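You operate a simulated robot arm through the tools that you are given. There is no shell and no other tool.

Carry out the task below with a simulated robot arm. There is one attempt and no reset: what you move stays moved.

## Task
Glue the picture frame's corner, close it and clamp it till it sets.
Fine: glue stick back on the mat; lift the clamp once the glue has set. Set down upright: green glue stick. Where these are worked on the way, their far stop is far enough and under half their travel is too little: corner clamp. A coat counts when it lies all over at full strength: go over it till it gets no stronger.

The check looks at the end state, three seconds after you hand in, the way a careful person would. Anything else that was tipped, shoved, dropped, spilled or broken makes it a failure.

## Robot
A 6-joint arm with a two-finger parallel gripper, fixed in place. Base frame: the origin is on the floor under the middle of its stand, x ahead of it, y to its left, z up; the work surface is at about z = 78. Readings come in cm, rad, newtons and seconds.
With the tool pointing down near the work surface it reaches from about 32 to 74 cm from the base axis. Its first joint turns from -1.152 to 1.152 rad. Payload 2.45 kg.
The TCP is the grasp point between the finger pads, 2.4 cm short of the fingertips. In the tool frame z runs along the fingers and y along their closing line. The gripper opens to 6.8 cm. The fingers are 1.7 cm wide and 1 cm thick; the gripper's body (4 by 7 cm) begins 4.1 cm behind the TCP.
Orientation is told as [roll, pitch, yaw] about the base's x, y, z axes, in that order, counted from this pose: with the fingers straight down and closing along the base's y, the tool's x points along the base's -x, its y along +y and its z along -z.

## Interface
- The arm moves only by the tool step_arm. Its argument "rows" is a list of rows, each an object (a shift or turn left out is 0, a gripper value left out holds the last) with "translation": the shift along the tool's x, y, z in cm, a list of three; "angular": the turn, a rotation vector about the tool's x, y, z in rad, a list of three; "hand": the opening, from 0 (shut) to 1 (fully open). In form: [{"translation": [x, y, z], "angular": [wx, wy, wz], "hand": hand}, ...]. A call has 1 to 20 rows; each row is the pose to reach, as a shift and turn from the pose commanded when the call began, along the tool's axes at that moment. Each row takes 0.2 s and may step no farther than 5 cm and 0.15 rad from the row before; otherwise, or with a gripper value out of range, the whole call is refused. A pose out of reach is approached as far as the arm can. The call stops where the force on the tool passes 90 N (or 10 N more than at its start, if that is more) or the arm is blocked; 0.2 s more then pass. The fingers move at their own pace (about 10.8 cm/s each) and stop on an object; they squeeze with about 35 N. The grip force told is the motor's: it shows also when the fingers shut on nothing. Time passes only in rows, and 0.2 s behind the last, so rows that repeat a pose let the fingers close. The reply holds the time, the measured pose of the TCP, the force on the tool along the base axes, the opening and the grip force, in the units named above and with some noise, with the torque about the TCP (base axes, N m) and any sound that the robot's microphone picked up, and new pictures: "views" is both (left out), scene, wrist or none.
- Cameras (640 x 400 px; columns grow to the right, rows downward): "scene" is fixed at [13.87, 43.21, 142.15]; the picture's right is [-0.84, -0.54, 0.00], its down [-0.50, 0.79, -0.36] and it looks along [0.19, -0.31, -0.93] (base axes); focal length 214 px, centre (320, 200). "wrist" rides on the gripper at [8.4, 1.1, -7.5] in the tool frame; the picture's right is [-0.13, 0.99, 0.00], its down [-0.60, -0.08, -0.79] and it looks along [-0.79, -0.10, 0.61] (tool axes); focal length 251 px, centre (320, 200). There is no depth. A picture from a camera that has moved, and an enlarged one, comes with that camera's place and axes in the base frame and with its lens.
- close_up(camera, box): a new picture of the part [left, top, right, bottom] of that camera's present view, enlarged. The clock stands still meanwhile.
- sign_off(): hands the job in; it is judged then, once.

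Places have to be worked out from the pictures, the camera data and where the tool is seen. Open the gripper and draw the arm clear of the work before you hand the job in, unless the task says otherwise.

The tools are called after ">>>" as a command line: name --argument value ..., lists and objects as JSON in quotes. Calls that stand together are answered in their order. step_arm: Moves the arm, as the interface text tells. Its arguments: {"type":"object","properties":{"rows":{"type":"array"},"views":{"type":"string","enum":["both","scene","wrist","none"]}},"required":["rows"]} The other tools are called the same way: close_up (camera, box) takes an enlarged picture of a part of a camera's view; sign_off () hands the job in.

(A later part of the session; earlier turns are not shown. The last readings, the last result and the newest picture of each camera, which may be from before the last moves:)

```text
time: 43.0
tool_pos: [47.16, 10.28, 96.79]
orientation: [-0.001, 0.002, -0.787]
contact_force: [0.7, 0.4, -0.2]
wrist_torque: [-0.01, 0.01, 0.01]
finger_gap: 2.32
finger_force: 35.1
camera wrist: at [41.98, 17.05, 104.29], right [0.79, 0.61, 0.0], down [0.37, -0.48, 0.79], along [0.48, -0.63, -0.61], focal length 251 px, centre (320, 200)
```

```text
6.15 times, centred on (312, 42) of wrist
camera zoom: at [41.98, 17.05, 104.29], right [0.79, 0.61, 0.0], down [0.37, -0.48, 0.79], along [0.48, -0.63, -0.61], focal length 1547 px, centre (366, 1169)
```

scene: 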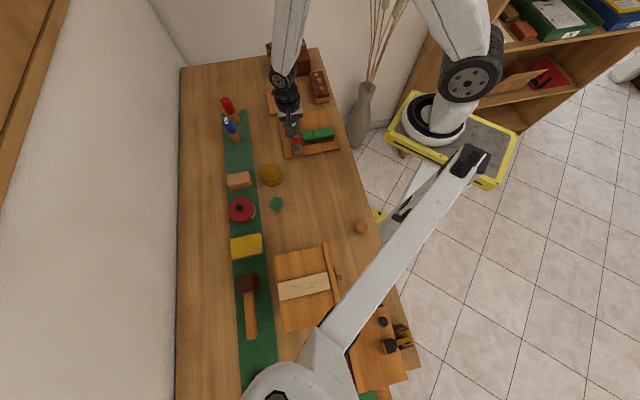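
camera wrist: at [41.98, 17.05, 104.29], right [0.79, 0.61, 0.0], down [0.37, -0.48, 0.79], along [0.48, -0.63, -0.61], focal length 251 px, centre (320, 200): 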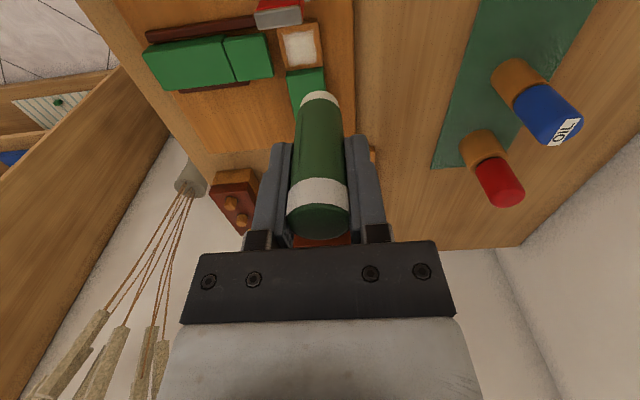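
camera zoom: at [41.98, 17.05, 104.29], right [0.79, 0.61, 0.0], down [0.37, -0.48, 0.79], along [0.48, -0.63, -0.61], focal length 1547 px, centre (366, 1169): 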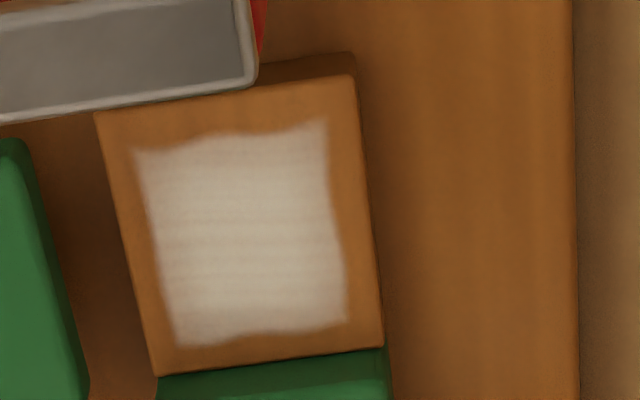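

The coat seems unchanged in outline and nearly uniform; the upper-left part looks a touch darker (maybe shadow). I'll make one more firm pass, starting with that corner, and compare.

>>> step_arm --rows '[{"translation": [0, -2.3, 2]}, {"translation": [0, -2.3, 6]}, {"translation": [0, -2.3, 9.5]}, {"translation": [0, -2.3, 10.7]}, {"translation": [0, -2.3, 11.05]}, {"translation": [0.6, -2.3, 11.05]}, {"translation": [0.6, -3.0, 11.05]}, {"translation": [0, -3.1, 11.05]}, {"translation": [0, -2.5, 11.05]}, {"translation": [-0.6, -2.5, 11.05]}, {"translation": [-0.6, -3.1, 11.05]}, {"translation": [-1.1, -3.1, 11.05]}, {"translation": [-1.1, -2.4, 11.05]}, {"translation": [-1.1, -1.7, 11.05]}, {"translation": [-0.5, -1.7, 11.05]}, {"translation": [0.1, -1.7, 11.05]}, {"translation": [0.6, -1.7, 11.05]}, {"translation": [0.6, -1.0, 11.05]}, {"translation": [0, -1.0, 11.05]}, {"translation": [-0.6, -1.0, 11.05]}]' --views "none"

>>> step_arm --rows '[{"translation": [-0.5, 0, 0]}, {"translation": [-0.5, 0.7, 0]}, {"translation": [0.1, 0.7, 0]}, {"translation": [0.7, 0.7, 0]}, {"translation": [1.2, 0.7, 0]}, {"translation": [1.2, 0, 0]}, {"translation": [1.2, -0.7, 0]}, {"translation": [1.2, -1.4, 0]}, {"translation": [1.2, -2.0, 0]}, {"translation": [0.6, -2, 0]}, {"translation": [0.6, -1.3, 0]}, {"translation": [0.6, -0.6, 0]}, {"translation": [0.6, 0.1, 0]}, {"translation": [0.6, 1.0, -1]}, {"translation": [0.6, 1.0, -4]}, {"translation": [0.6, 1.0, -7]}, {"translation": [0.6, 1.0, -11]}, {"translation": [0.6, 1.0, -11]}]' --views "wrist"

>>> close_up --camera "wrist" --box '[280, 10, 345, 75]'

```text
time: 47.2
tool_pos: [46.74, 9.04, 85.77]
orientation: [0.001, -0.001, -0.786]
contact_force: [-1.0, 3.3, 10.8]
wrist_torque: [0.2, 0.22, -0.04]
finger_gap: 2.31
finger_force: 35.1
```

```text
time: 51.0
tool_pos: [47.06, 10.06, 96.72]
orientation: [0.0, 0.0, -0.786]
contact_force: [0.1, -0.2, 0.1]
wrist_torque: [-0.01, -0.01, 0.01]
finger_gap: 2.31
finger_force: 34.7
camera wrist: at [41.91, 16.81, 104.18], right [0.79, 0.61, 0.0], down [0.37, -0.48, 0.79], along [0.48, -0.63, -0.61], focal length 251 px, centre (320, 200)
```

wrist: 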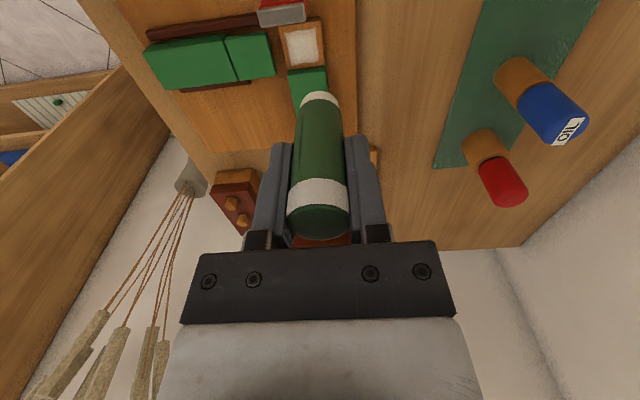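

```text
6.15 times, centred on (312, 42) of wrist
camera zoom: at [41.91, 16.81, 104.18], right [0.79, 0.61, 0.0], down [0.37, -0.48, 0.79], along [0.48, -0.63, -0.61], focal length 1547 px, centre (366, 1169)
```

zoom: 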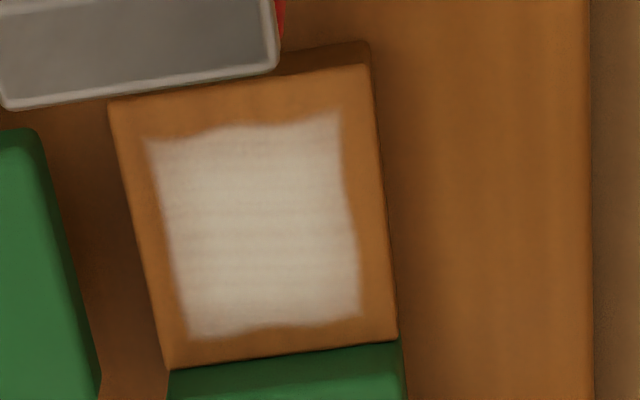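

The coat looks the same as before the last pass, so it is at full strength. Now I carry the glue stick back to its spot on the mat at (58.85, 24.5) and lower it close to the mat.

>>> step_arm --rows '[{"translation": [0.3, 3.1, -1]}, {"translation": [0.6, 6.2, -1]}, {"translation": [0.9, 9.3, -1]}, {"translation": [1.2, 12.4, -1]}, {"translation": [1.5, 15.5, -1]}, {"translation": [1.84, 18.54, -1]}, {"translation": [1.84, 18.54, 1.5]}, {"translation": [1.84, 18.54, 5]}, {"translation": [1.84, 18.54, 8.5]}, {"translation": [1.84, 18.54, 11]}, {"translation": [1.84, 18.54, 12]}, {"translation": [1.84, 18.54, 12]}]' --views "both"

```text
time: 53.6
tool_pos: [58.95, 24.46, 84.72]
orientation: [0.0, -0.001, -0.786]
contact_force: [0.6, -0.4, -0.4]
wrist_torque: [-0.01, 0.03, -0.02]
finger_gap: 2.33
finger_force: 34.7
camera wrist: at [53.81, 31.41, 92.22], right [0.79, 0.61, 0.0], down [0.37, -0.48, 0.79], along [0.48, -0.63, -0.61], focal length 251 px, centre (320, 200)
```

scene: 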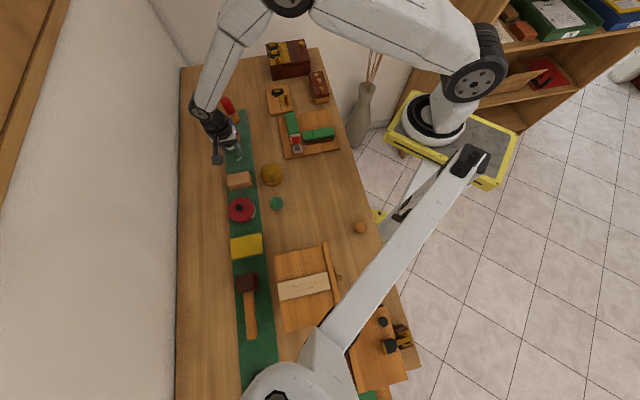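
wrist: 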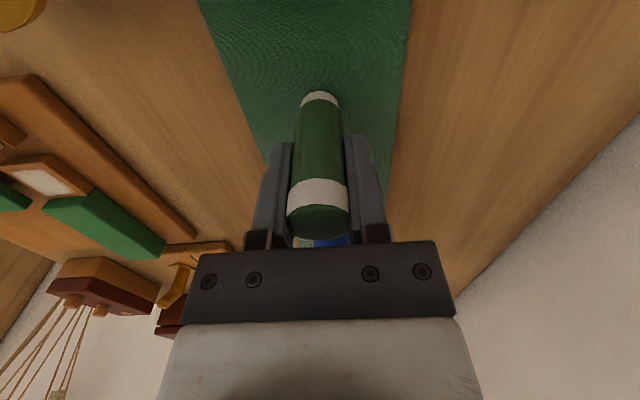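

The stick is over its old spot on the mat; I lower it the last bit until the mat carries it.

>>> step_arm --rows '[{"translation": [0, 0, 0.2]}, {"translation": [0, 0, 0.4]}, {"translation": [0, 0, 0.55]}, {"translation": [0, 0, 0.55]}]' --views "none"

>>> step_arm --rows '[{"translation": [0, 0, 0.1]}, {"translation": [0, 0, 0.15]}, {"translation": [0, 0, 0.15]}]' --views "none"

```text
time: 54.6
tool_pos: [58.8, 24.58, 84.32]
orientation: [-0.001, -0.001, -0.785]
contact_force: [0.3, 0.6, 0.9]
wrist_torque: [0.04, 0.0, -0.03]
finger_gap: 2.3
finger_force: 34.9
```

```text
time: 55.4
tool_pos: [58.94, 24.6, 84.22]
orientation: [0.0, 0.002, -0.785]
contact_force: [0.1, 1.0, -0.4]
wrist_torque: [0.01, 0.0, -0.03]
finger_gap: 2.33
finger_force: 34.5
```

No contact yet (z ≈ 84.1–84.2); I keep lowering in small steps.

>>> step_arm --rows '[{"translation": [0, 0, 0.1]}, {"translation": [0, 0, 0.15]}, {"translation": [0, 0, 0.15]}]' --views "none"

>>> step_arm --rows '[{"translation": [0, 0, 0.05]}, {"translation": [0, 0, 0.1]}, {"translation": [0, 0, 0.1]}]' --views "none"

```text
time: 56.2
tool_pos: [58.81, 24.66, 84.05]
orientation: [0.001, 0.0, -0.785]
contact_force: [-0.7, -1.0, 1.4]
wrist_torque: [-0.04, 0.07, 0.01]
finger_gap: 2.29
finger_force: 34.8
```

```text
time: 57.0
tool_pos: [58.95, 24.71, 84.02]
orientation: [0.001, 0.001, -0.786]
contact_force: [-5.2, -1.4, 17.7]
wrist_torque: [-0.06, 0.37, 0.03]
finger_gap: 2.31
finger_force: 35.6
```

The stick stands on the mat (17.7 N). I ease up a hair, open the fingers, and rise straight up.

>>> step_arm --rows '[{"translation": [0, 0, -0.06]}, {"translation": [0, 0, -0.06], "hand": 0.45}, {"translation": [0, 0, -0.06], "hand": 0.7}, {"translation": [0, 0, -0.06], "hand": 1}, {"translation": [0, 0, -0.06], "hand": 1}, {"translation": [0, 0, -2], "hand": 1}, {"translation": [0, 0, -5], "hand": 1}, {"translation": [0, 0, -9], "hand": 1}, {"translation": [0, 0, -13], "hand": 1}]' --views "both"

>>> close_up --camera "wrist" --box '[230, 0, 430, 180]'

```text
time: 59.0
tool_pos: [58.72, 24.42, 96.9]
orientation: [-0.001, 0.0, -0.785]
contact_force: [-0.6, 0.3, -0.6]
wrist_torque: [0.02, -0.03, 0.01]
finger_gap: 6.8
finger_force: 0.0
camera wrist: at [53.75, 31.29, 104.36], right [0.79, 0.61, 0.0], down [0.37, -0.48, 0.79], along [0.48, -0.63, -0.61], focal length 251 px, centre (320, 200)
```

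scene: 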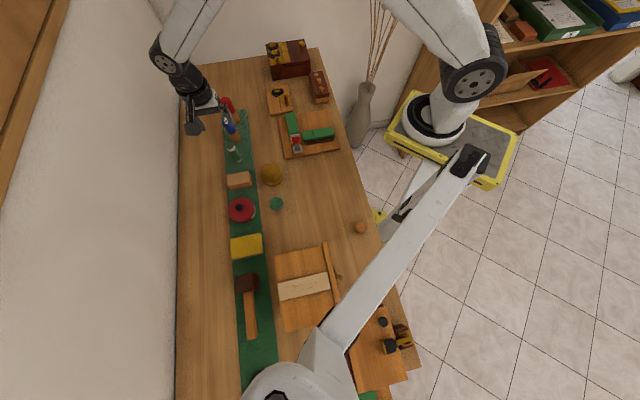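
wrist: 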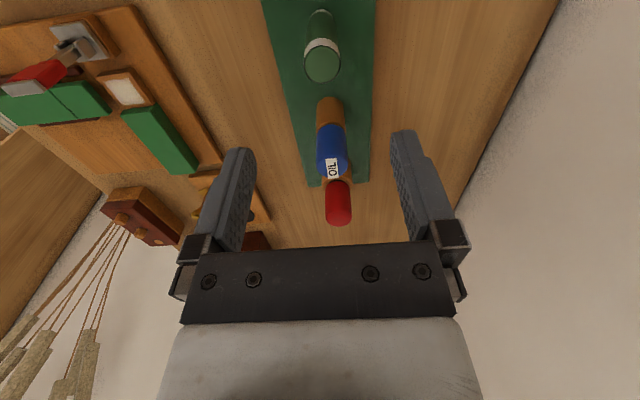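

```text
2.22 times, centred on (330, 90) of wrist
camera zoom: at [53.75, 31.29, 104.36], right [0.79, 0.61, 0.0], down [0.37, -0.48, 0.79], along [0.48, -0.63, -0.61], focal length 559 px, centre (298, 444)
```

zoom: 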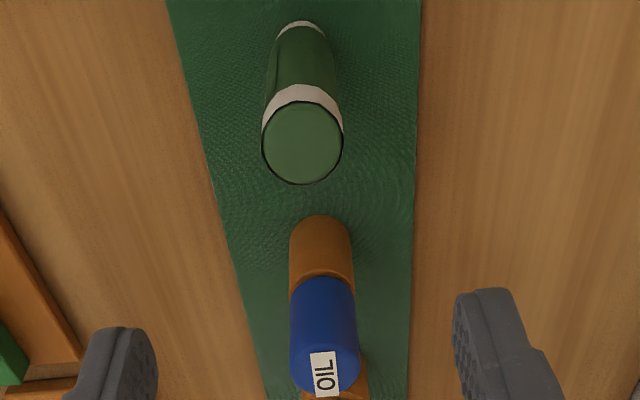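

The glue stick stands upright on the mat again. Next I move over to the outer end of the sliding leg, estimated at about (36.7, -0.7), closing the fingers on the way, staying high.

>>> step_arm --rows '[{"translation": [-0.3, -4.5, 0], "hand": 0}, {"translation": [-0.6, -9, 0], "hand": 0}, {"translation": [-0.9, -13.5, 0], "hand": 0}, {"translation": [-1.2, -18, 0], "hand": 0}, {"translation": [-1.5, -22.5, 0], "hand": 0}, {"translation": [-1.8, -27, 0], "hand": 0}, {"translation": [-2.1, -31.5, 0], "hand": 0}, {"translation": [-2.4, -36, 0], "hand": 0}, {"translation": [-2.4, -36, 0], "hand": 0}]' --views "both"

>>> close_up --camera "wrist" --box '[250, 0, 550, 240]'

```text
time: 61.0
tool_pos: [35.29, -2.71, 96.99]
orientation: [0.0, 0.002, -0.784]
contact_force: [0.3, 0.0, -0.7]
wrist_torque: [0.0, 0.0, 0.05]
finger_gap: 0.0
finger_force: 23.8
out of reach, approached as far as the arm can: row 8, 9
camera wrist: at [30.2, 4.07, 104.6], right [0.79, 0.61, 0.0], down [0.37, -0.48, 0.79], along [0.48, -0.63, -0.61], focal length 251 px, centre (320, 200)
```

scene: 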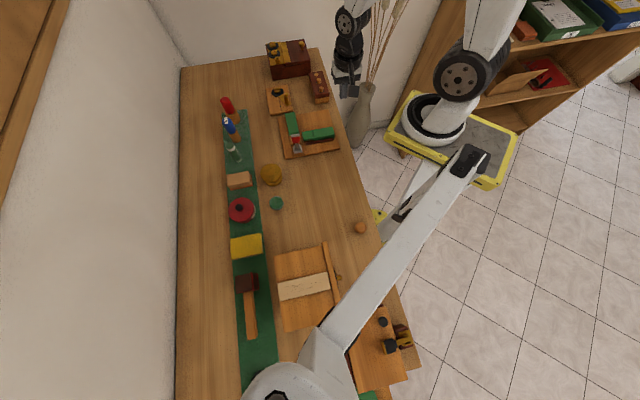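
wrist: 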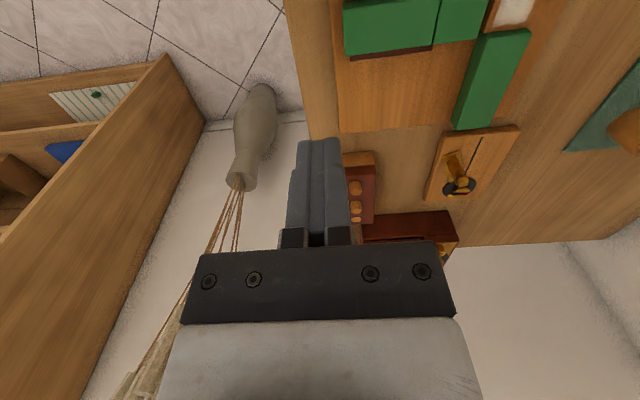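

```text
1.67 times, centred on (400, 120) of wrist
camera zoom: at [30.2, 4.07, 104.6], right [0.79, 0.61, 0.0], down [0.37, -0.48, 0.79], along [0.48, -0.63, -0.61], focal length 419 px, centre (187, 333)
```

zoom: 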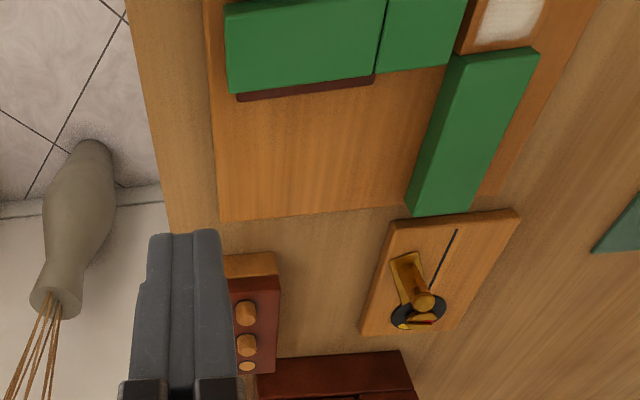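

The leg's outer end works out to about 13.6 cm from the lap centre along the slide, and the fingers now stand about 15.6 cm out, beyond the board's edge. I descend to z ≈ 83 there.

>>> step_arm --rows '[{"translation": [0, 0, 3]}, {"translation": [0, 0, 6]}, {"translation": [0, 0, 9]}, {"translation": [0, 0, 12]}, {"translation": [0, 0, 13.9]}, {"translation": [0, 0, 13.9]}]' --views "both"

>>> close_up --camera "wrist" --box '[220, 0, 540, 240]'

>>> close_up --camera "scene" --box '[270, 90, 370, 170]'

```text
time: 62.4
tool_pos: [35.48, -2.55, 82.9]
orientation: [0.0, 0.0, -0.785]
contact_force: [-0.1, 0.3, 0.0]
wrist_torque: [-0.02, -0.02, -0.02]
finger_gap: 0.0
finger_force: 23.6
camera wrist: at [30.4, 4.3, 90.38], right [0.79, 0.61, 0.0], down [0.37, -0.48, 0.79], along [0.48, -0.63, -0.61], focal length 251 px, centre (320, 200)
```

scene: 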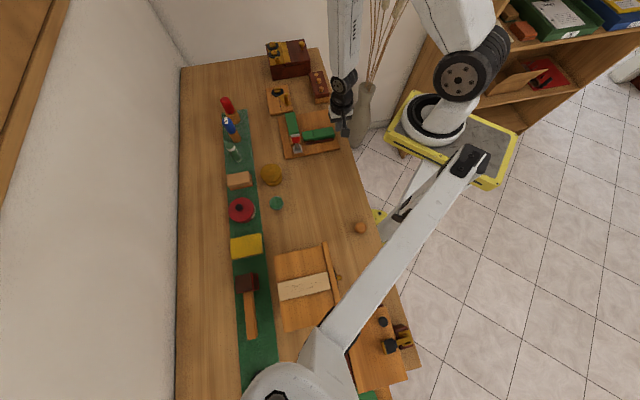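
wrist: 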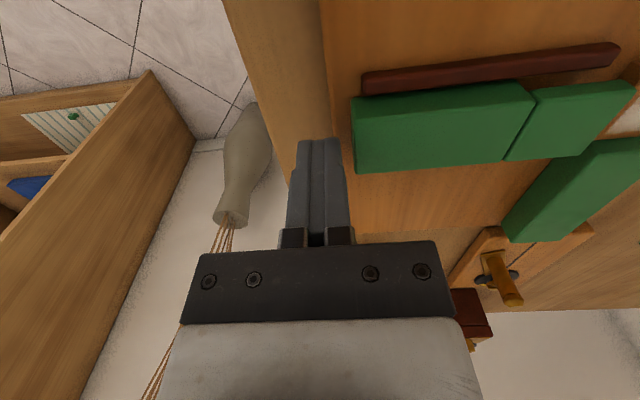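

```text
1.67 times, centred on (380, 120) of wrist
camera zoom: at [30.4, 4.3, 90.38], right [0.79, 0.61, 0.0], down [0.37, -0.48, 0.79], along [0.48, -0.63, -0.61], focal length 419 px, centre (220, 333)
```

zoom: 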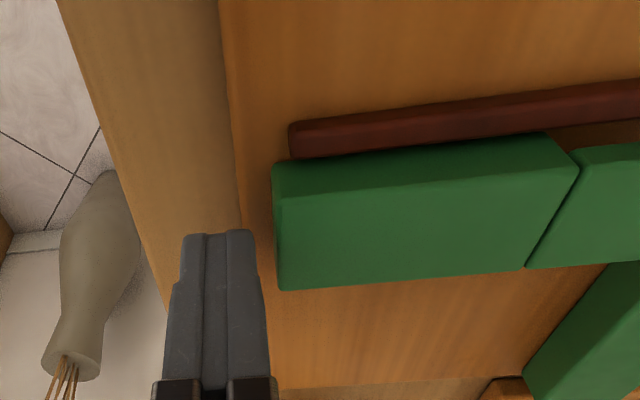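

```text
5.00 times, centred on (320, 130) of scene
camera zoom: at [13.87, 43.21, 142.15], right [-0.84, -0.54, 0.0], down [-0.5, 0.79, -0.36], along [0.19, -0.31, -0.93], focal length 1072 px, centre (320, 550)
```

zoom: 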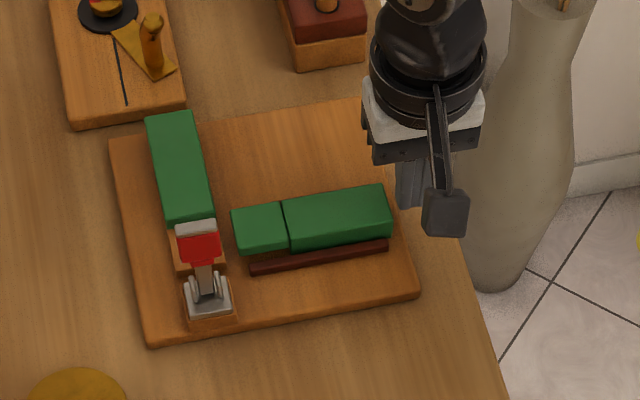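

The fingertips are beyond the leg's end, about 0.8 cm away and roughly centred. I lower a little, centre on the leg, and begin pushing along the slide towards the joint.

>>> step_arm --rows '[{"translation": [0.35, 0, 0.5]}, {"translation": [0.35, 0, 0.5]}, {"translation": [0.35, 0.4, 0.5]}, {"translation": [0.35, 0.7, 0.5]}, {"translation": [0.35, 1.0, 0.5]}, {"translation": [0.35, 1.3, 0.5]}, {"translation": [0.35, 1.6, 0.5]}, {"translation": [0.35, 1.9, 0.5]}, {"translation": [0.35, 2.2, 0.5]}, {"translation": [0.35, 2.5, 0.5]}]' --views "both"

>>> close_up --camera "wrist" --box '[220, 0, 540, 240]'

```text
time: 64.6
tool_pos: [37.07, -0.44, 82.41]
orientation: [0.001, 0.0, -0.783]
contact_force: [-0.6, -0.5, 2.1]
wrist_torque: [-0.03, 0.02, 0.04]
finger_gap: 0.02
finger_force: 23.4
camera wrist: at [31.95, 6.32, 89.87], right [0.79, 0.61, 0.0], down [0.37, -0.48, 0.79], along [0.48, -0.63, -0.61], focal length 251 px, centre (320, 200)
```

scene: 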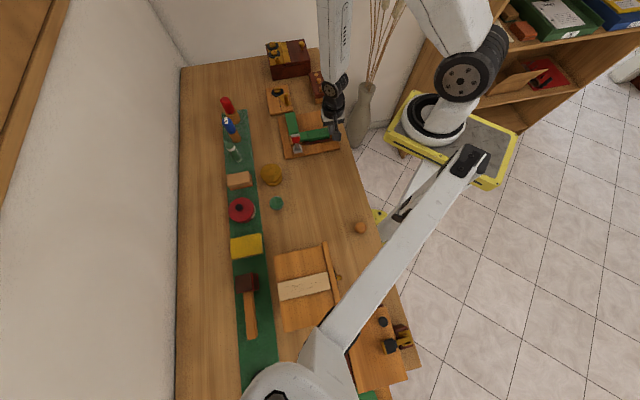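
wrist: 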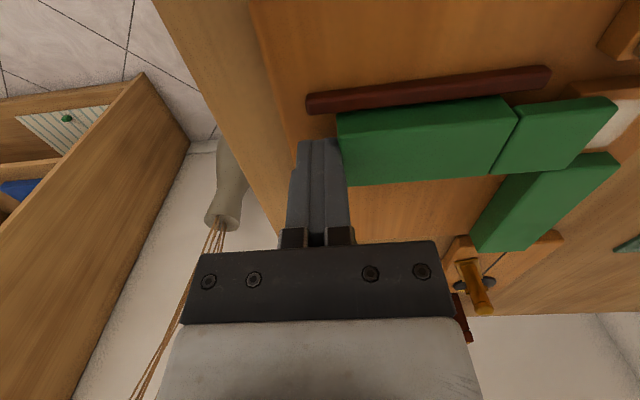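

```text
1.67 times, centred on (380, 120) of wrist
camera zoom: at [31.95, 6.32, 89.87], right [0.79, 0.61, 0.0], down [0.37, -0.48, 0.79], along [0.48, -0.63, -0.61], focal length 419 px, centre (220, 333)
```

zoom: 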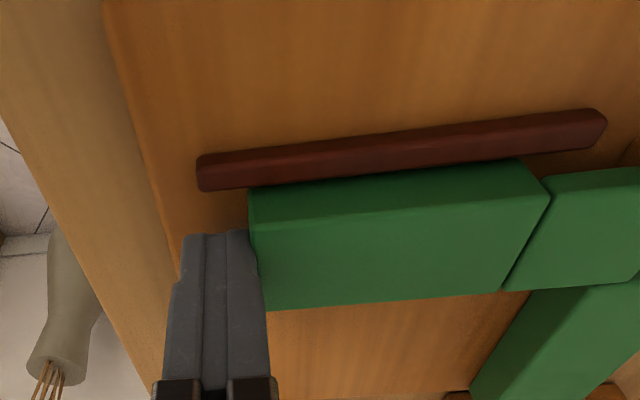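

The leg is sliding freely (about 2 N). I keep pushing, slowing as it nears the lap's far edge.

>>> step_arm --rows '[{"translation": [0, 0.3, 0]}, {"translation": [0, 0.6, 0]}, {"translation": [0, 0.9, 0]}, {"translation": [0, 1.2, 0]}, {"translation": [0, 1.5, 0]}, {"translation": [0, 1.8, 0]}, {"translation": [0, 2.0, 0]}, {"translation": [0, 2.0, 0]}]' --views "both"

>>> close_up --camera "wrist" --box '[280, 0, 640, 240]'

>>> close_up --camera "scene" --box '[270, 90, 370, 170]'

```text
time: 66.4
tool_pos: [38.42, 0.85, 82.46]
orientation: [0.001, -0.002, -0.784]
contact_force: [-0.5, 0.1, -1.1]
wrist_torque: [-0.04, 0.04, -0.01]
finger_gap: 0.0
finger_force: 23.2
camera wrist: at [33.32, 7.68, 89.98], right [0.79, 0.61, 0.0], down [0.37, -0.48, 0.79], along [0.48, -0.63, -0.61], focal length 251 px, centre (320, 200)
```

scene: 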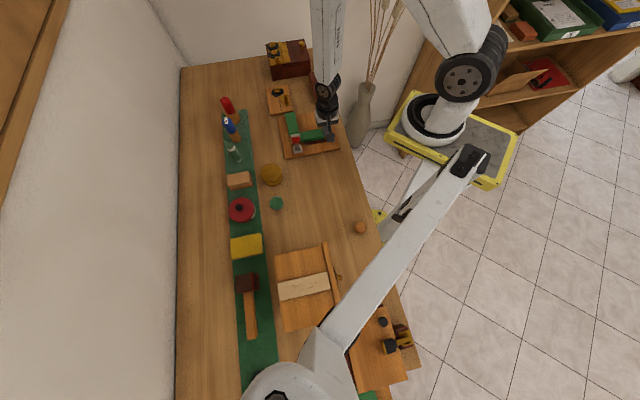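
wrist: 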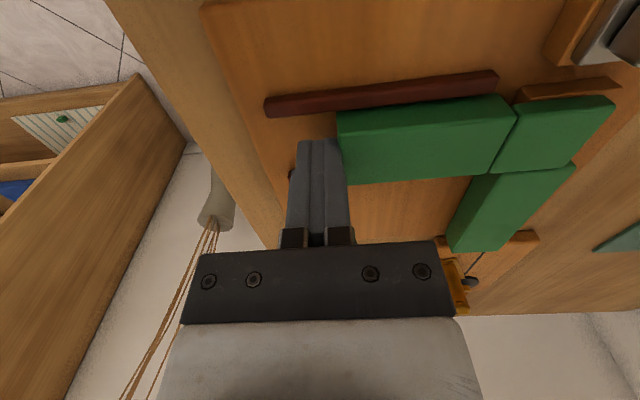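

```text
1.67 times, centred on (460, 120) of wrist
camera zoom: at [33.32, 7.68, 89.98], right [0.79, 0.61, 0.0], down [0.37, -0.48, 0.79], along [0.48, -0.63, -0.61], focal length 419 px, centre (87, 333)
```

zoom: 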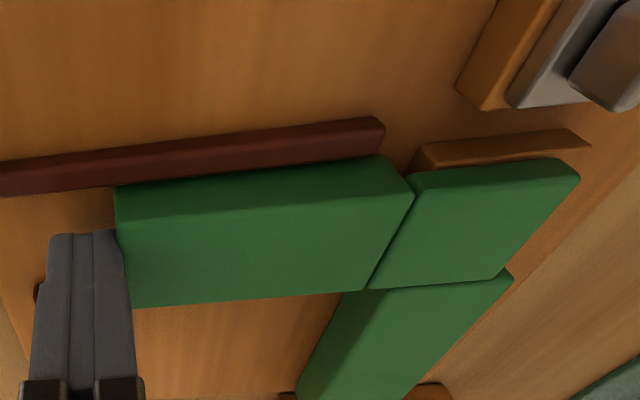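

```text
5.00 times, centred on (320, 130) of scene
camera zoom: at [13.87, 43.21, 142.15], right [-0.84, -0.54, 0.0], down [-0.5, 0.79, -0.36], along [0.19, -0.31, -0.93], focal length 1072 px, centre (320, 550)
```

zoom: 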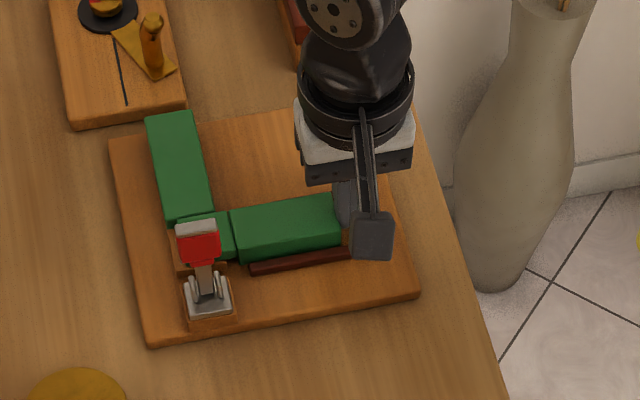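

The tongue is almost over the lap; only a narrow gap remains. I push on gently to find the stop.

>>> step_arm --rows '[{"translation": [0, 0.15, 0]}, {"translation": [0, 0.3, 0]}, {"translation": [0, 0.45, 0]}, {"translation": [0, 0.6, 0]}, {"translation": [0, 0.6, 0]}]' --views "wrist"

>>> close_up --camera "wrist" --box '[280, 0, 640, 240]'

```text
time: 67.6
tool_pos: [38.79, 1.18, 82.36]
orientation: [0.001, 0.002, -0.785]
contact_force: [-1.5, 0.1, -1.1]
wrist_torque: [0.01, 0.03, 0.01]
finger_gap: 0.03
finger_force: 23.2
camera wrist: at [33.79, 8.01, 89.9], right [0.79, 0.61, 0.0], down [0.37, -0.48, 0.79], along [0.48, -0.63, -0.61], focal length 251 px, centre (320, 200)
```

wrist: 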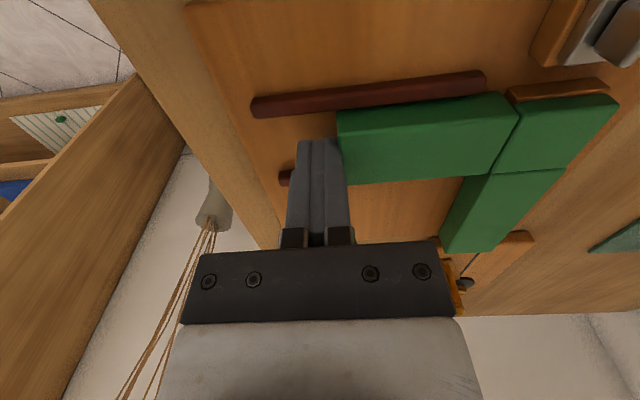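

```text
1.67 times, centred on (460, 120) of wrist
camera zoom: at [33.79, 8.01, 89.9], right [0.79, 0.61, 0.0], down [0.37, -0.48, 0.79], along [0.48, -0.63, -0.61], focal length 419 px, centre (87, 333)
```

zoom: 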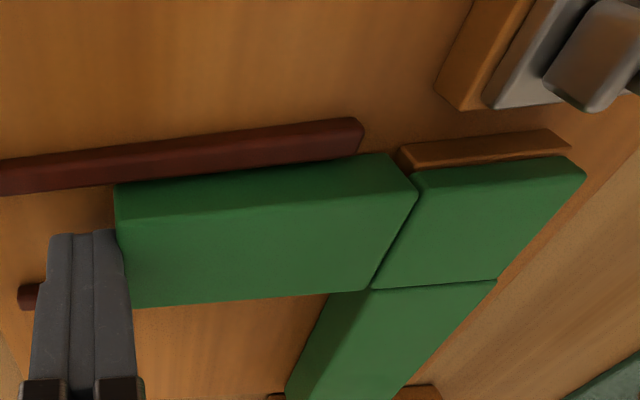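

The tongue's end now looks nearly flush with the fixed leg's outer side. I push a little more to feel for the stop.

>>> step_arm --rows '[{"translation": [0, 0.1, 0]}, {"translation": [0, 0.2, 0]}, {"translation": [0, 0.2, 0]}]' --views "none"

>>> close_up --camera "wrist" --box '[400, 0, 640, 200]'

```text
time: 68.4
tool_pos: [39.01, 1.35, 82.58]
orientation: [0.002, 0.001, -0.785]
contact_force: [-0.6, -1.2, 0.7]
wrist_torque: [0.03, -0.01, 0.0]
finger_gap: 0.0
finger_force: 23.8
```

```text
2.00 times, centred on (520, 100) of wrist
camera zoom: at [33.93, 8.16, 89.91], right [0.79, 0.61, 0.0], down [0.37, -0.48, 0.79], along [0.48, -0.63, -0.61], focal length 503 px, centre (-80, 400)
```

zoom: 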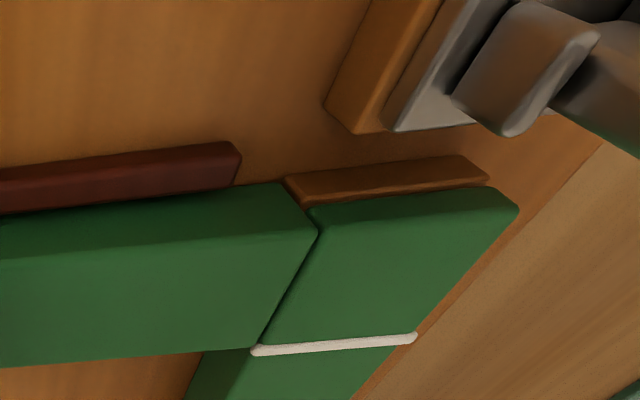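

A white glue bead has squeezed out along the joint, showing it has closed. I press a hair more to make sure it is against its stop.

>>> step_arm --rows '[{"translation": [0, 0.1, 0]}, {"translation": [0, 0.15, 0]}, {"translation": [0, 0.15, 0]}]' --views "none"

>>> close_up --camera "wrist" --box '[400, 0, 640, 200]'

>>> close_up --camera "scene" --box '[270, 100, 350, 160]'

```text
time: 69.2
tool_pos: [39.0, 1.43, 82.42]
orientation: [-0.002, 0.002, -0.789]
contact_force: [-6.4, -23.8, 13.0]
wrist_torque: [-0.37, 0.06, -0.1]
finger_gap: 0.0
finger_force: 23.7
```

```text
2.00 times, centred on (520, 100) of wrist
camera zoom: at [33.97, 8.22, 89.89], right [0.79, 0.61, 0.0], down [0.37, -0.48, 0.79], along [0.48, -0.63, -0.61], focal length 503 px, centre (-80, 400)
```

zoom: 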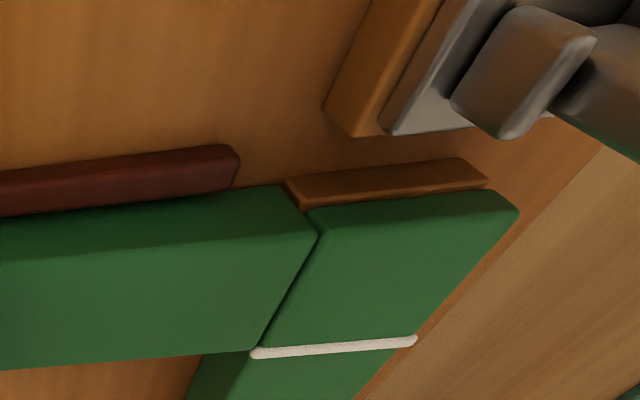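

```text
6.67 times, centred on (310, 130) of scene
camera zoom: at [13.83, 43.15, 142.17], right [-0.84, -0.54, 0.0], down [-0.5, 0.79, -0.36], along [0.19, -0.31, -0.93], focal length 1430 px, centre (387, 667)
```

zoom: 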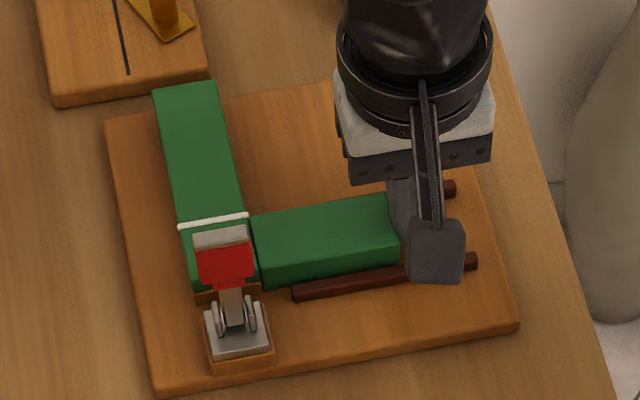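

The leg is against its stop (24 N) with a glue bead all along the joint. I back off, rise, and move to the outer side of the clamp lever, around (40.6, 14.2), to look at it before pushing it over.

>>> step_arm --rows '[{"translation": [0, -0.6, 0]}, {"translation": [0, -1.5, 0]}, {"translation": [0, -1.5, -4]}, {"translation": [0, -1.5, -8]}, {"translation": [0, -1.5, -13]}, {"translation": [2, 1.5, -13]}, {"translation": [4, 4.5, -13]}, {"translation": [6, 7.5, -13]}, {"translation": [7.91, 10.15, -13]}, {"translation": [7.91, 10.15, -13]}]' --views "both"

>>> close_up --camera "wrist" --box '[200, 0, 440, 200]'

>>> close_up --camera "scene" --box '[270, 100, 350, 160]'

```text
time: 71.4
tool_pos: [40.66, 14.24, 95.46]
orientation: [0.001, -0.002, -0.785]
contact_force: [0.1, 0.3, -0.4]
wrist_torque: [0.04, -0.01, 0.0]
finger_gap: 0.01
finger_force: 23.7
camera wrist: at [35.69, 21.09, 102.9], right [0.79, 0.61, 0.0], down [0.37, -0.48, 0.79], along [0.48, -0.63, -0.61], focal length 251 px, centre (320, 200)
```

scene: 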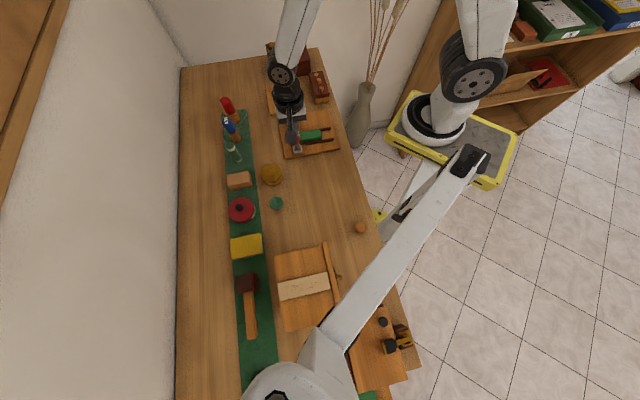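
wrist: 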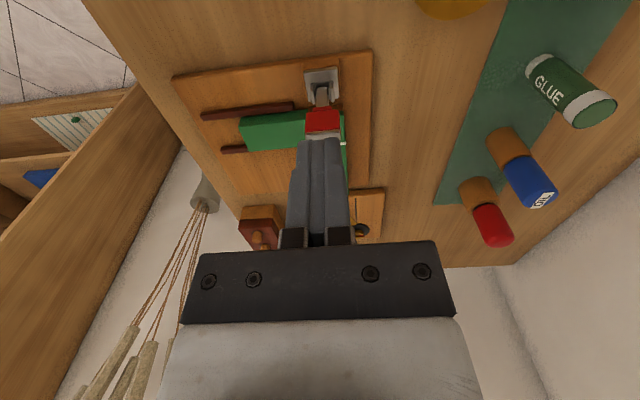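

```text
2.00 times, centred on (320, 100) of wrist
camera zoom: at [35.69, 21.09, 102.9], right [0.79, 0.61, 0.0], down [0.37, -0.48, 0.79], along [0.48, -0.63, -0.61], focal length 503 px, centre (320, 400)
```

zoom: 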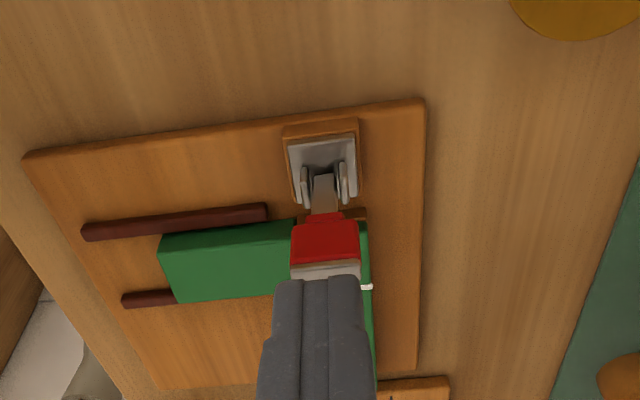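

```text
6.67 times, centred on (310, 130) of scene
camera zoom: at [13.87, 43.21, 142.15], right [-0.84, -0.54, 0.0], down [-0.5, 0.79, -0.36], along [0.19, -0.31, -0.93], focal length 1430 px, centre (387, 667)
```

zoom: 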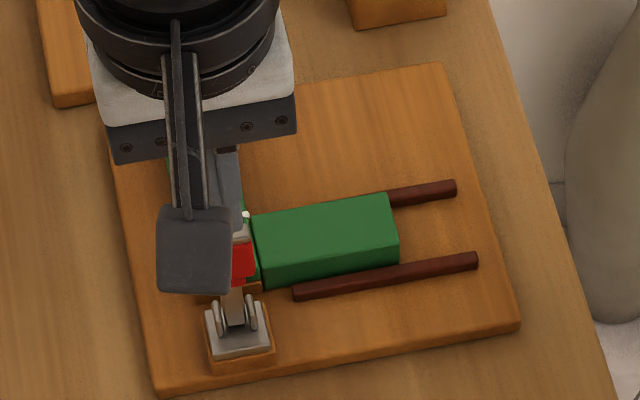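

The lever is upright at about (42.85, 11.95), red head from z ≈ 85 to 88, hinge near z ≈ 82. I lower the closed fingers behind it and start pushing it over towards the joint along its arc.

>>> step_arm --rows '[{"translation": [0, 0, 3]}, {"translation": [0, 0, 6]}, {"translation": [0, 0, 6.76]}, {"translation": [-0.9, 0, 6.76]}, {"translation": [-1.86, 0, 6.76]}, {"translation": [-2.4, 0, 6.72]}, {"translation": [-3.02, 0, 6.68]}, {"translation": [-3.6, 0, 6.8]}, {"translation": [-4.13, 0, 7.0]}, {"translation": [-4.13, 0, 7.0]}]' --views "both"

>>> close_up --camera "wrist" --box '[200, 0, 440, 200]'

>>> close_up --camera "scene" --box '[270, 100, 350, 160]'

```text
time: 73.6
tool_pos: [43.73, 11.36, 88.39]
orientation: [0.001, 0.0, -0.786]
contact_force: [0.9, 0.0, 0.4]
wrist_torque: [-0.02, 0.0, 0.01]
finger_gap: 0.0
finger_force: 24.0
camera wrist: at [38.61, 18.14, 95.86], right [0.79, 0.61, 0.0], down [0.37, -0.48, 0.79], along [0.48, -0.63, -0.61], focal length 251 px, centre (320, 200)
```

scene: 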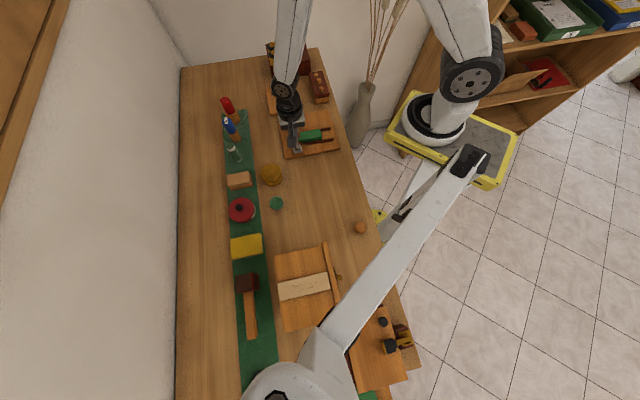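
wrist: 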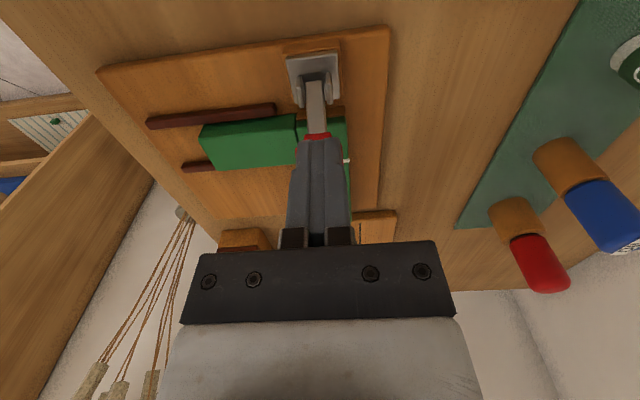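

```text
2.00 times, centred on (320, 100) of wrist
camera zoom: at [38.61, 18.14, 95.86], right [0.79, 0.61, 0.0], down [0.37, -0.48, 0.79], along [0.48, -0.63, -0.61], focal length 503 px, centre (320, 400)
```

zoom: 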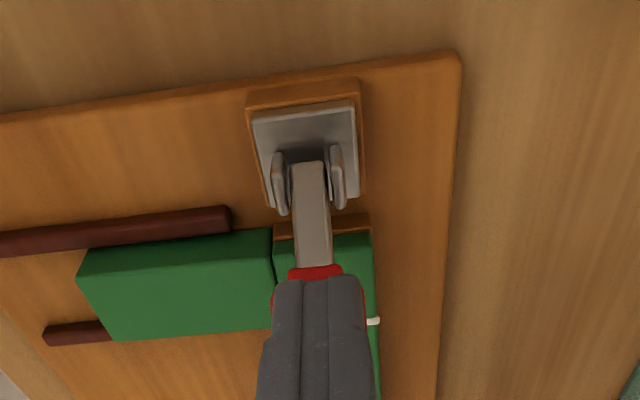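

```text
6.67 times, centred on (310, 130) of scene
camera zoom: at [13.87, 43.21, 142.15], right [-0.84, -0.54, 0.0], down [-0.5, 0.79, -0.36], along [0.19, -0.31, -0.93], focal length 1430 px, centre (387, 667)
```

zoom: 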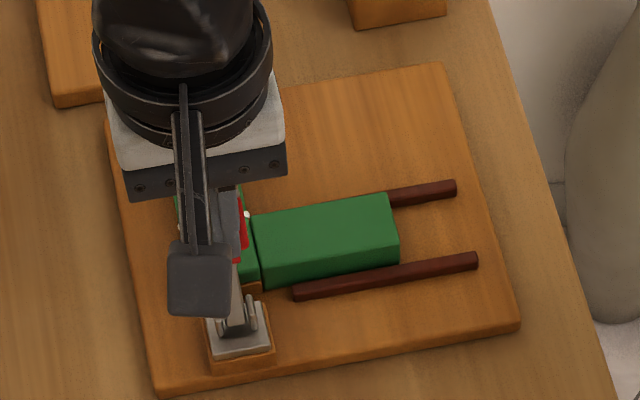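

The lever is swinging over with little resistance. I continue along the arc to about 75°.

>>> step_arm --rows '[{"translation": [-0.5, 0, 0.28]}, {"translation": [-0.99, 0, 0.6]}, {"translation": [-1.4, 0, 1.0]}, {"translation": [-1.79, 0, 1.43]}, {"translation": [-2.1, 0, 1.9]}, {"translation": [-2.35, 0, 2.44]}, {"translation": [-2.35, 0, 2.44]}]' --views "both"

>>> close_up --camera "wrist" --box '[200, 0, 440, 200]'

>>> close_up --camera "scene" --box '[270, 100, 350, 160]'

```text
time: 75.2
tool_pos: [45.18, 9.69, 86.1]
orientation: [0.002, 0.0, -0.784]
contact_force: [0.6, -0.2, 3.5]
wrist_torque: [-0.03, -0.01, 0.0]
finger_gap: 0.0
finger_force: 23.2
camera wrist: at [40.18, 16.49, 93.49], right [0.79, 0.61, 0.0], down [0.37, -0.48, 0.79], along [0.48, -0.63, -0.61], focal length 251 px, centre (320, 200)
```

scene: 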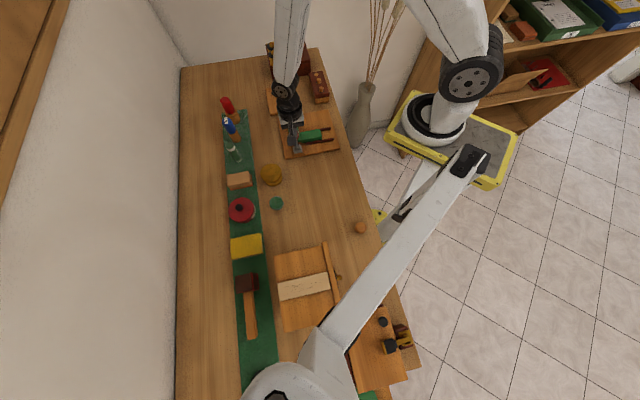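
wrist: 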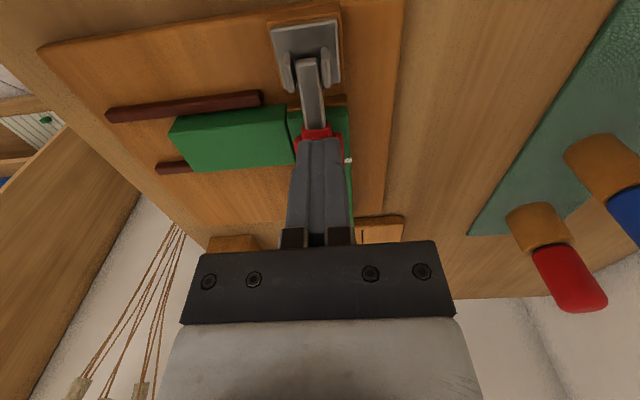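

```text
2.00 times, centred on (320, 100) of wrist
camera zoom: at [40.18, 16.49, 93.49], right [0.79, 0.61, 0.0], down [0.37, -0.48, 0.79], along [0.48, -0.63, -0.61], focal length 503 px, centre (320, 400)
```

zoom: 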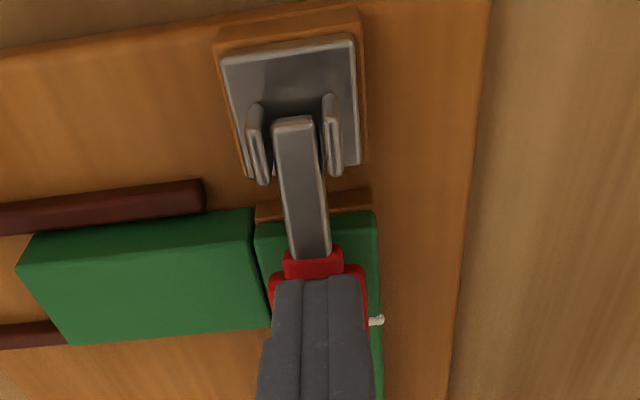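

```text
6.67 times, centred on (310, 130) of scene
camera zoom: at [13.86, 43.21, 142.15], right [-0.84, -0.54, 0.0], down [-0.5, 0.79, -0.36], along [0.19, -0.31, -0.93], focal length 1430 px, centre (387, 667)
```

zoom: 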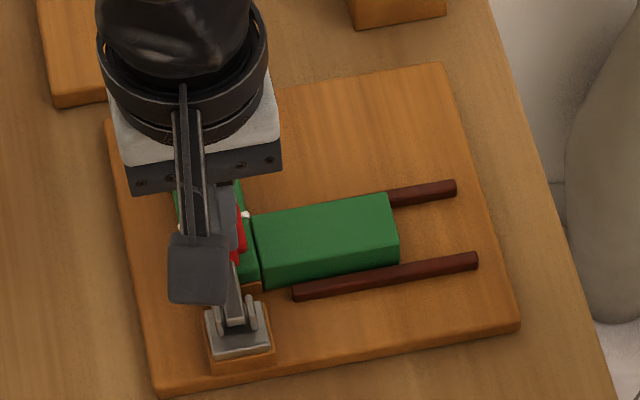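

The lever is nearly flat; the fingertips rest on its red head (3.5 N). I press on downwards in small steps until it meets its stop.

>>> step_arm --rows '[{"translation": [-0.1, 0, 0.25]}, {"translation": [-0.18, 0, 0.5]}, {"translation": [-0.18, 0, 0.5]}]' --views "none"

>>> step_arm --rows '[{"translation": [-0.05, 0, 0.2]}, {"translation": [-0.08, 0, 0.3]}, {"translation": [-0.08, 0, 0.3]}]' --views "none"

>>> close_up --camera "wrist" --box '[200, 0, 440, 200]'

```text
time: 76.0
tool_pos: [45.25, 9.51, 85.74]
orientation: [0.004, 0.0, -0.785]
contact_force: [-23.8, 14.3, 70.9]
wrist_torque: [-0.18, 0.27, -0.09]
finger_gap: 0.0
finger_force: 23.5
```

```text
time: 76.4
tool_pos: [45.34, 9.78, 85.73]
orientation: [0.002, 0.0, -0.783]
contact_force: [-14.8, 4.4, 35.5]
wrist_torque: [-0.11, 0.21, -0.22]
finger_gap: 0.0
finger_force: 23.9
stopped in row 1: the force on the tool passed its limit at 95 N (the readings are from after the stop); the commanded pose is now the measured one
```

```text
2.00 times, centred on (320, 100) of wrist
camera zoom: at [40.24, 16.43, 93.29], right [0.79, 0.61, 0.0], down [0.37, -0.48, 0.79], along [0.49, -0.63, -0.61], focal length 503 px, centre (320, 400)
```

zoom: 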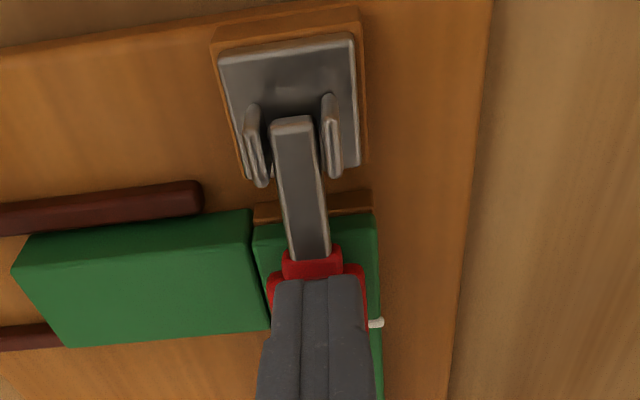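

The lever hit its far stop (force passed 95 N with the head at z ≈ 83.3). I ease off and check whether it stays down by itself.

>>> step_arm --rows '[{"translation": [0.1, 0, -0.3]}, {"translation": [0.1, 0, -1.0]}, {"translation": [0.1, 0, -1.0]}]' --views "wrist"

>>> close_up --camera "wrist" --box '[200, 0, 440, 200]'

>>> close_up --camera "scene" --box '[270, 100, 350, 160]'

```text
time: 77.2
tool_pos: [45.39, 9.58, 86.73]
orientation: [0.003, 0.0, -0.783]
contact_force: [0.2, -0.7, 0.3]
wrist_torque: [0.0, 0.0, 0.01]
finger_gap: 0.03
finger_force: 23.7
camera wrist: at [40.36, 16.43, 94.14], right [0.79, 0.61, 0.0], down [0.37, -0.48, 0.79], along [0.49, -0.63, -0.61], focal length 251 px, centre (320, 200)
```

wrist: 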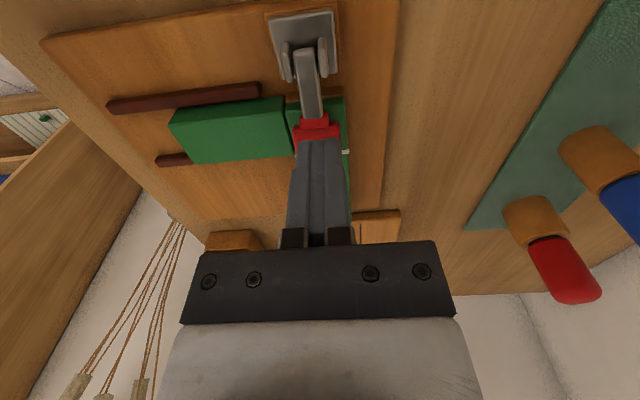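

```text
2.00 times, centred on (320, 100) of wrist
camera zoom: at [40.36, 16.43, 94.14], right [0.79, 0.61, 0.0], down [0.37, -0.48, 0.79], along [0.49, -0.63, -0.61], focal length 503 px, centre (320, 400)
```

zoom: 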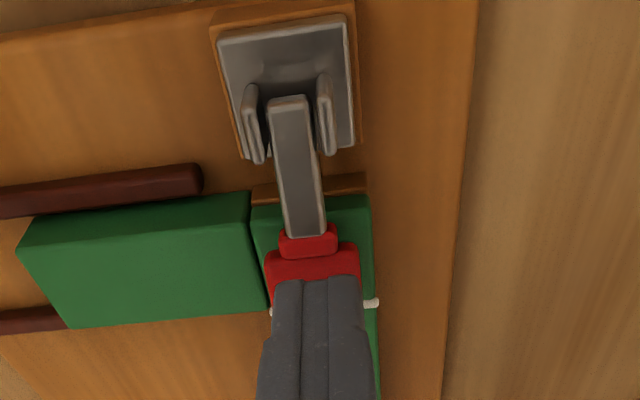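

```text
6.67 times, centred on (310, 130) of scene
camera zoom: at [13.87, 43.21, 142.15], right [-0.84, -0.54, 0.0], down [-0.5, 0.79, -0.36], along [0.19, -0.31, -0.93], focal length 1430 px, centre (387, 667)
```

zoom: 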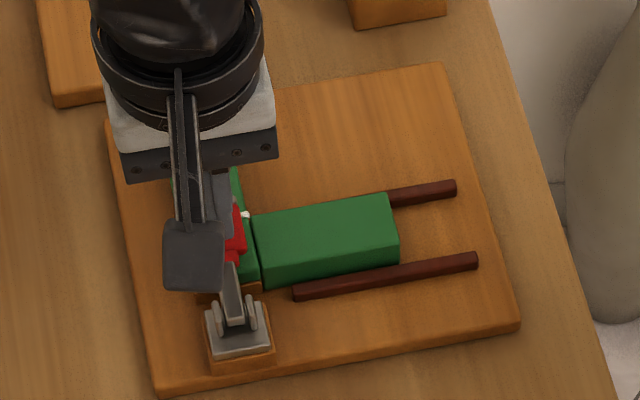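

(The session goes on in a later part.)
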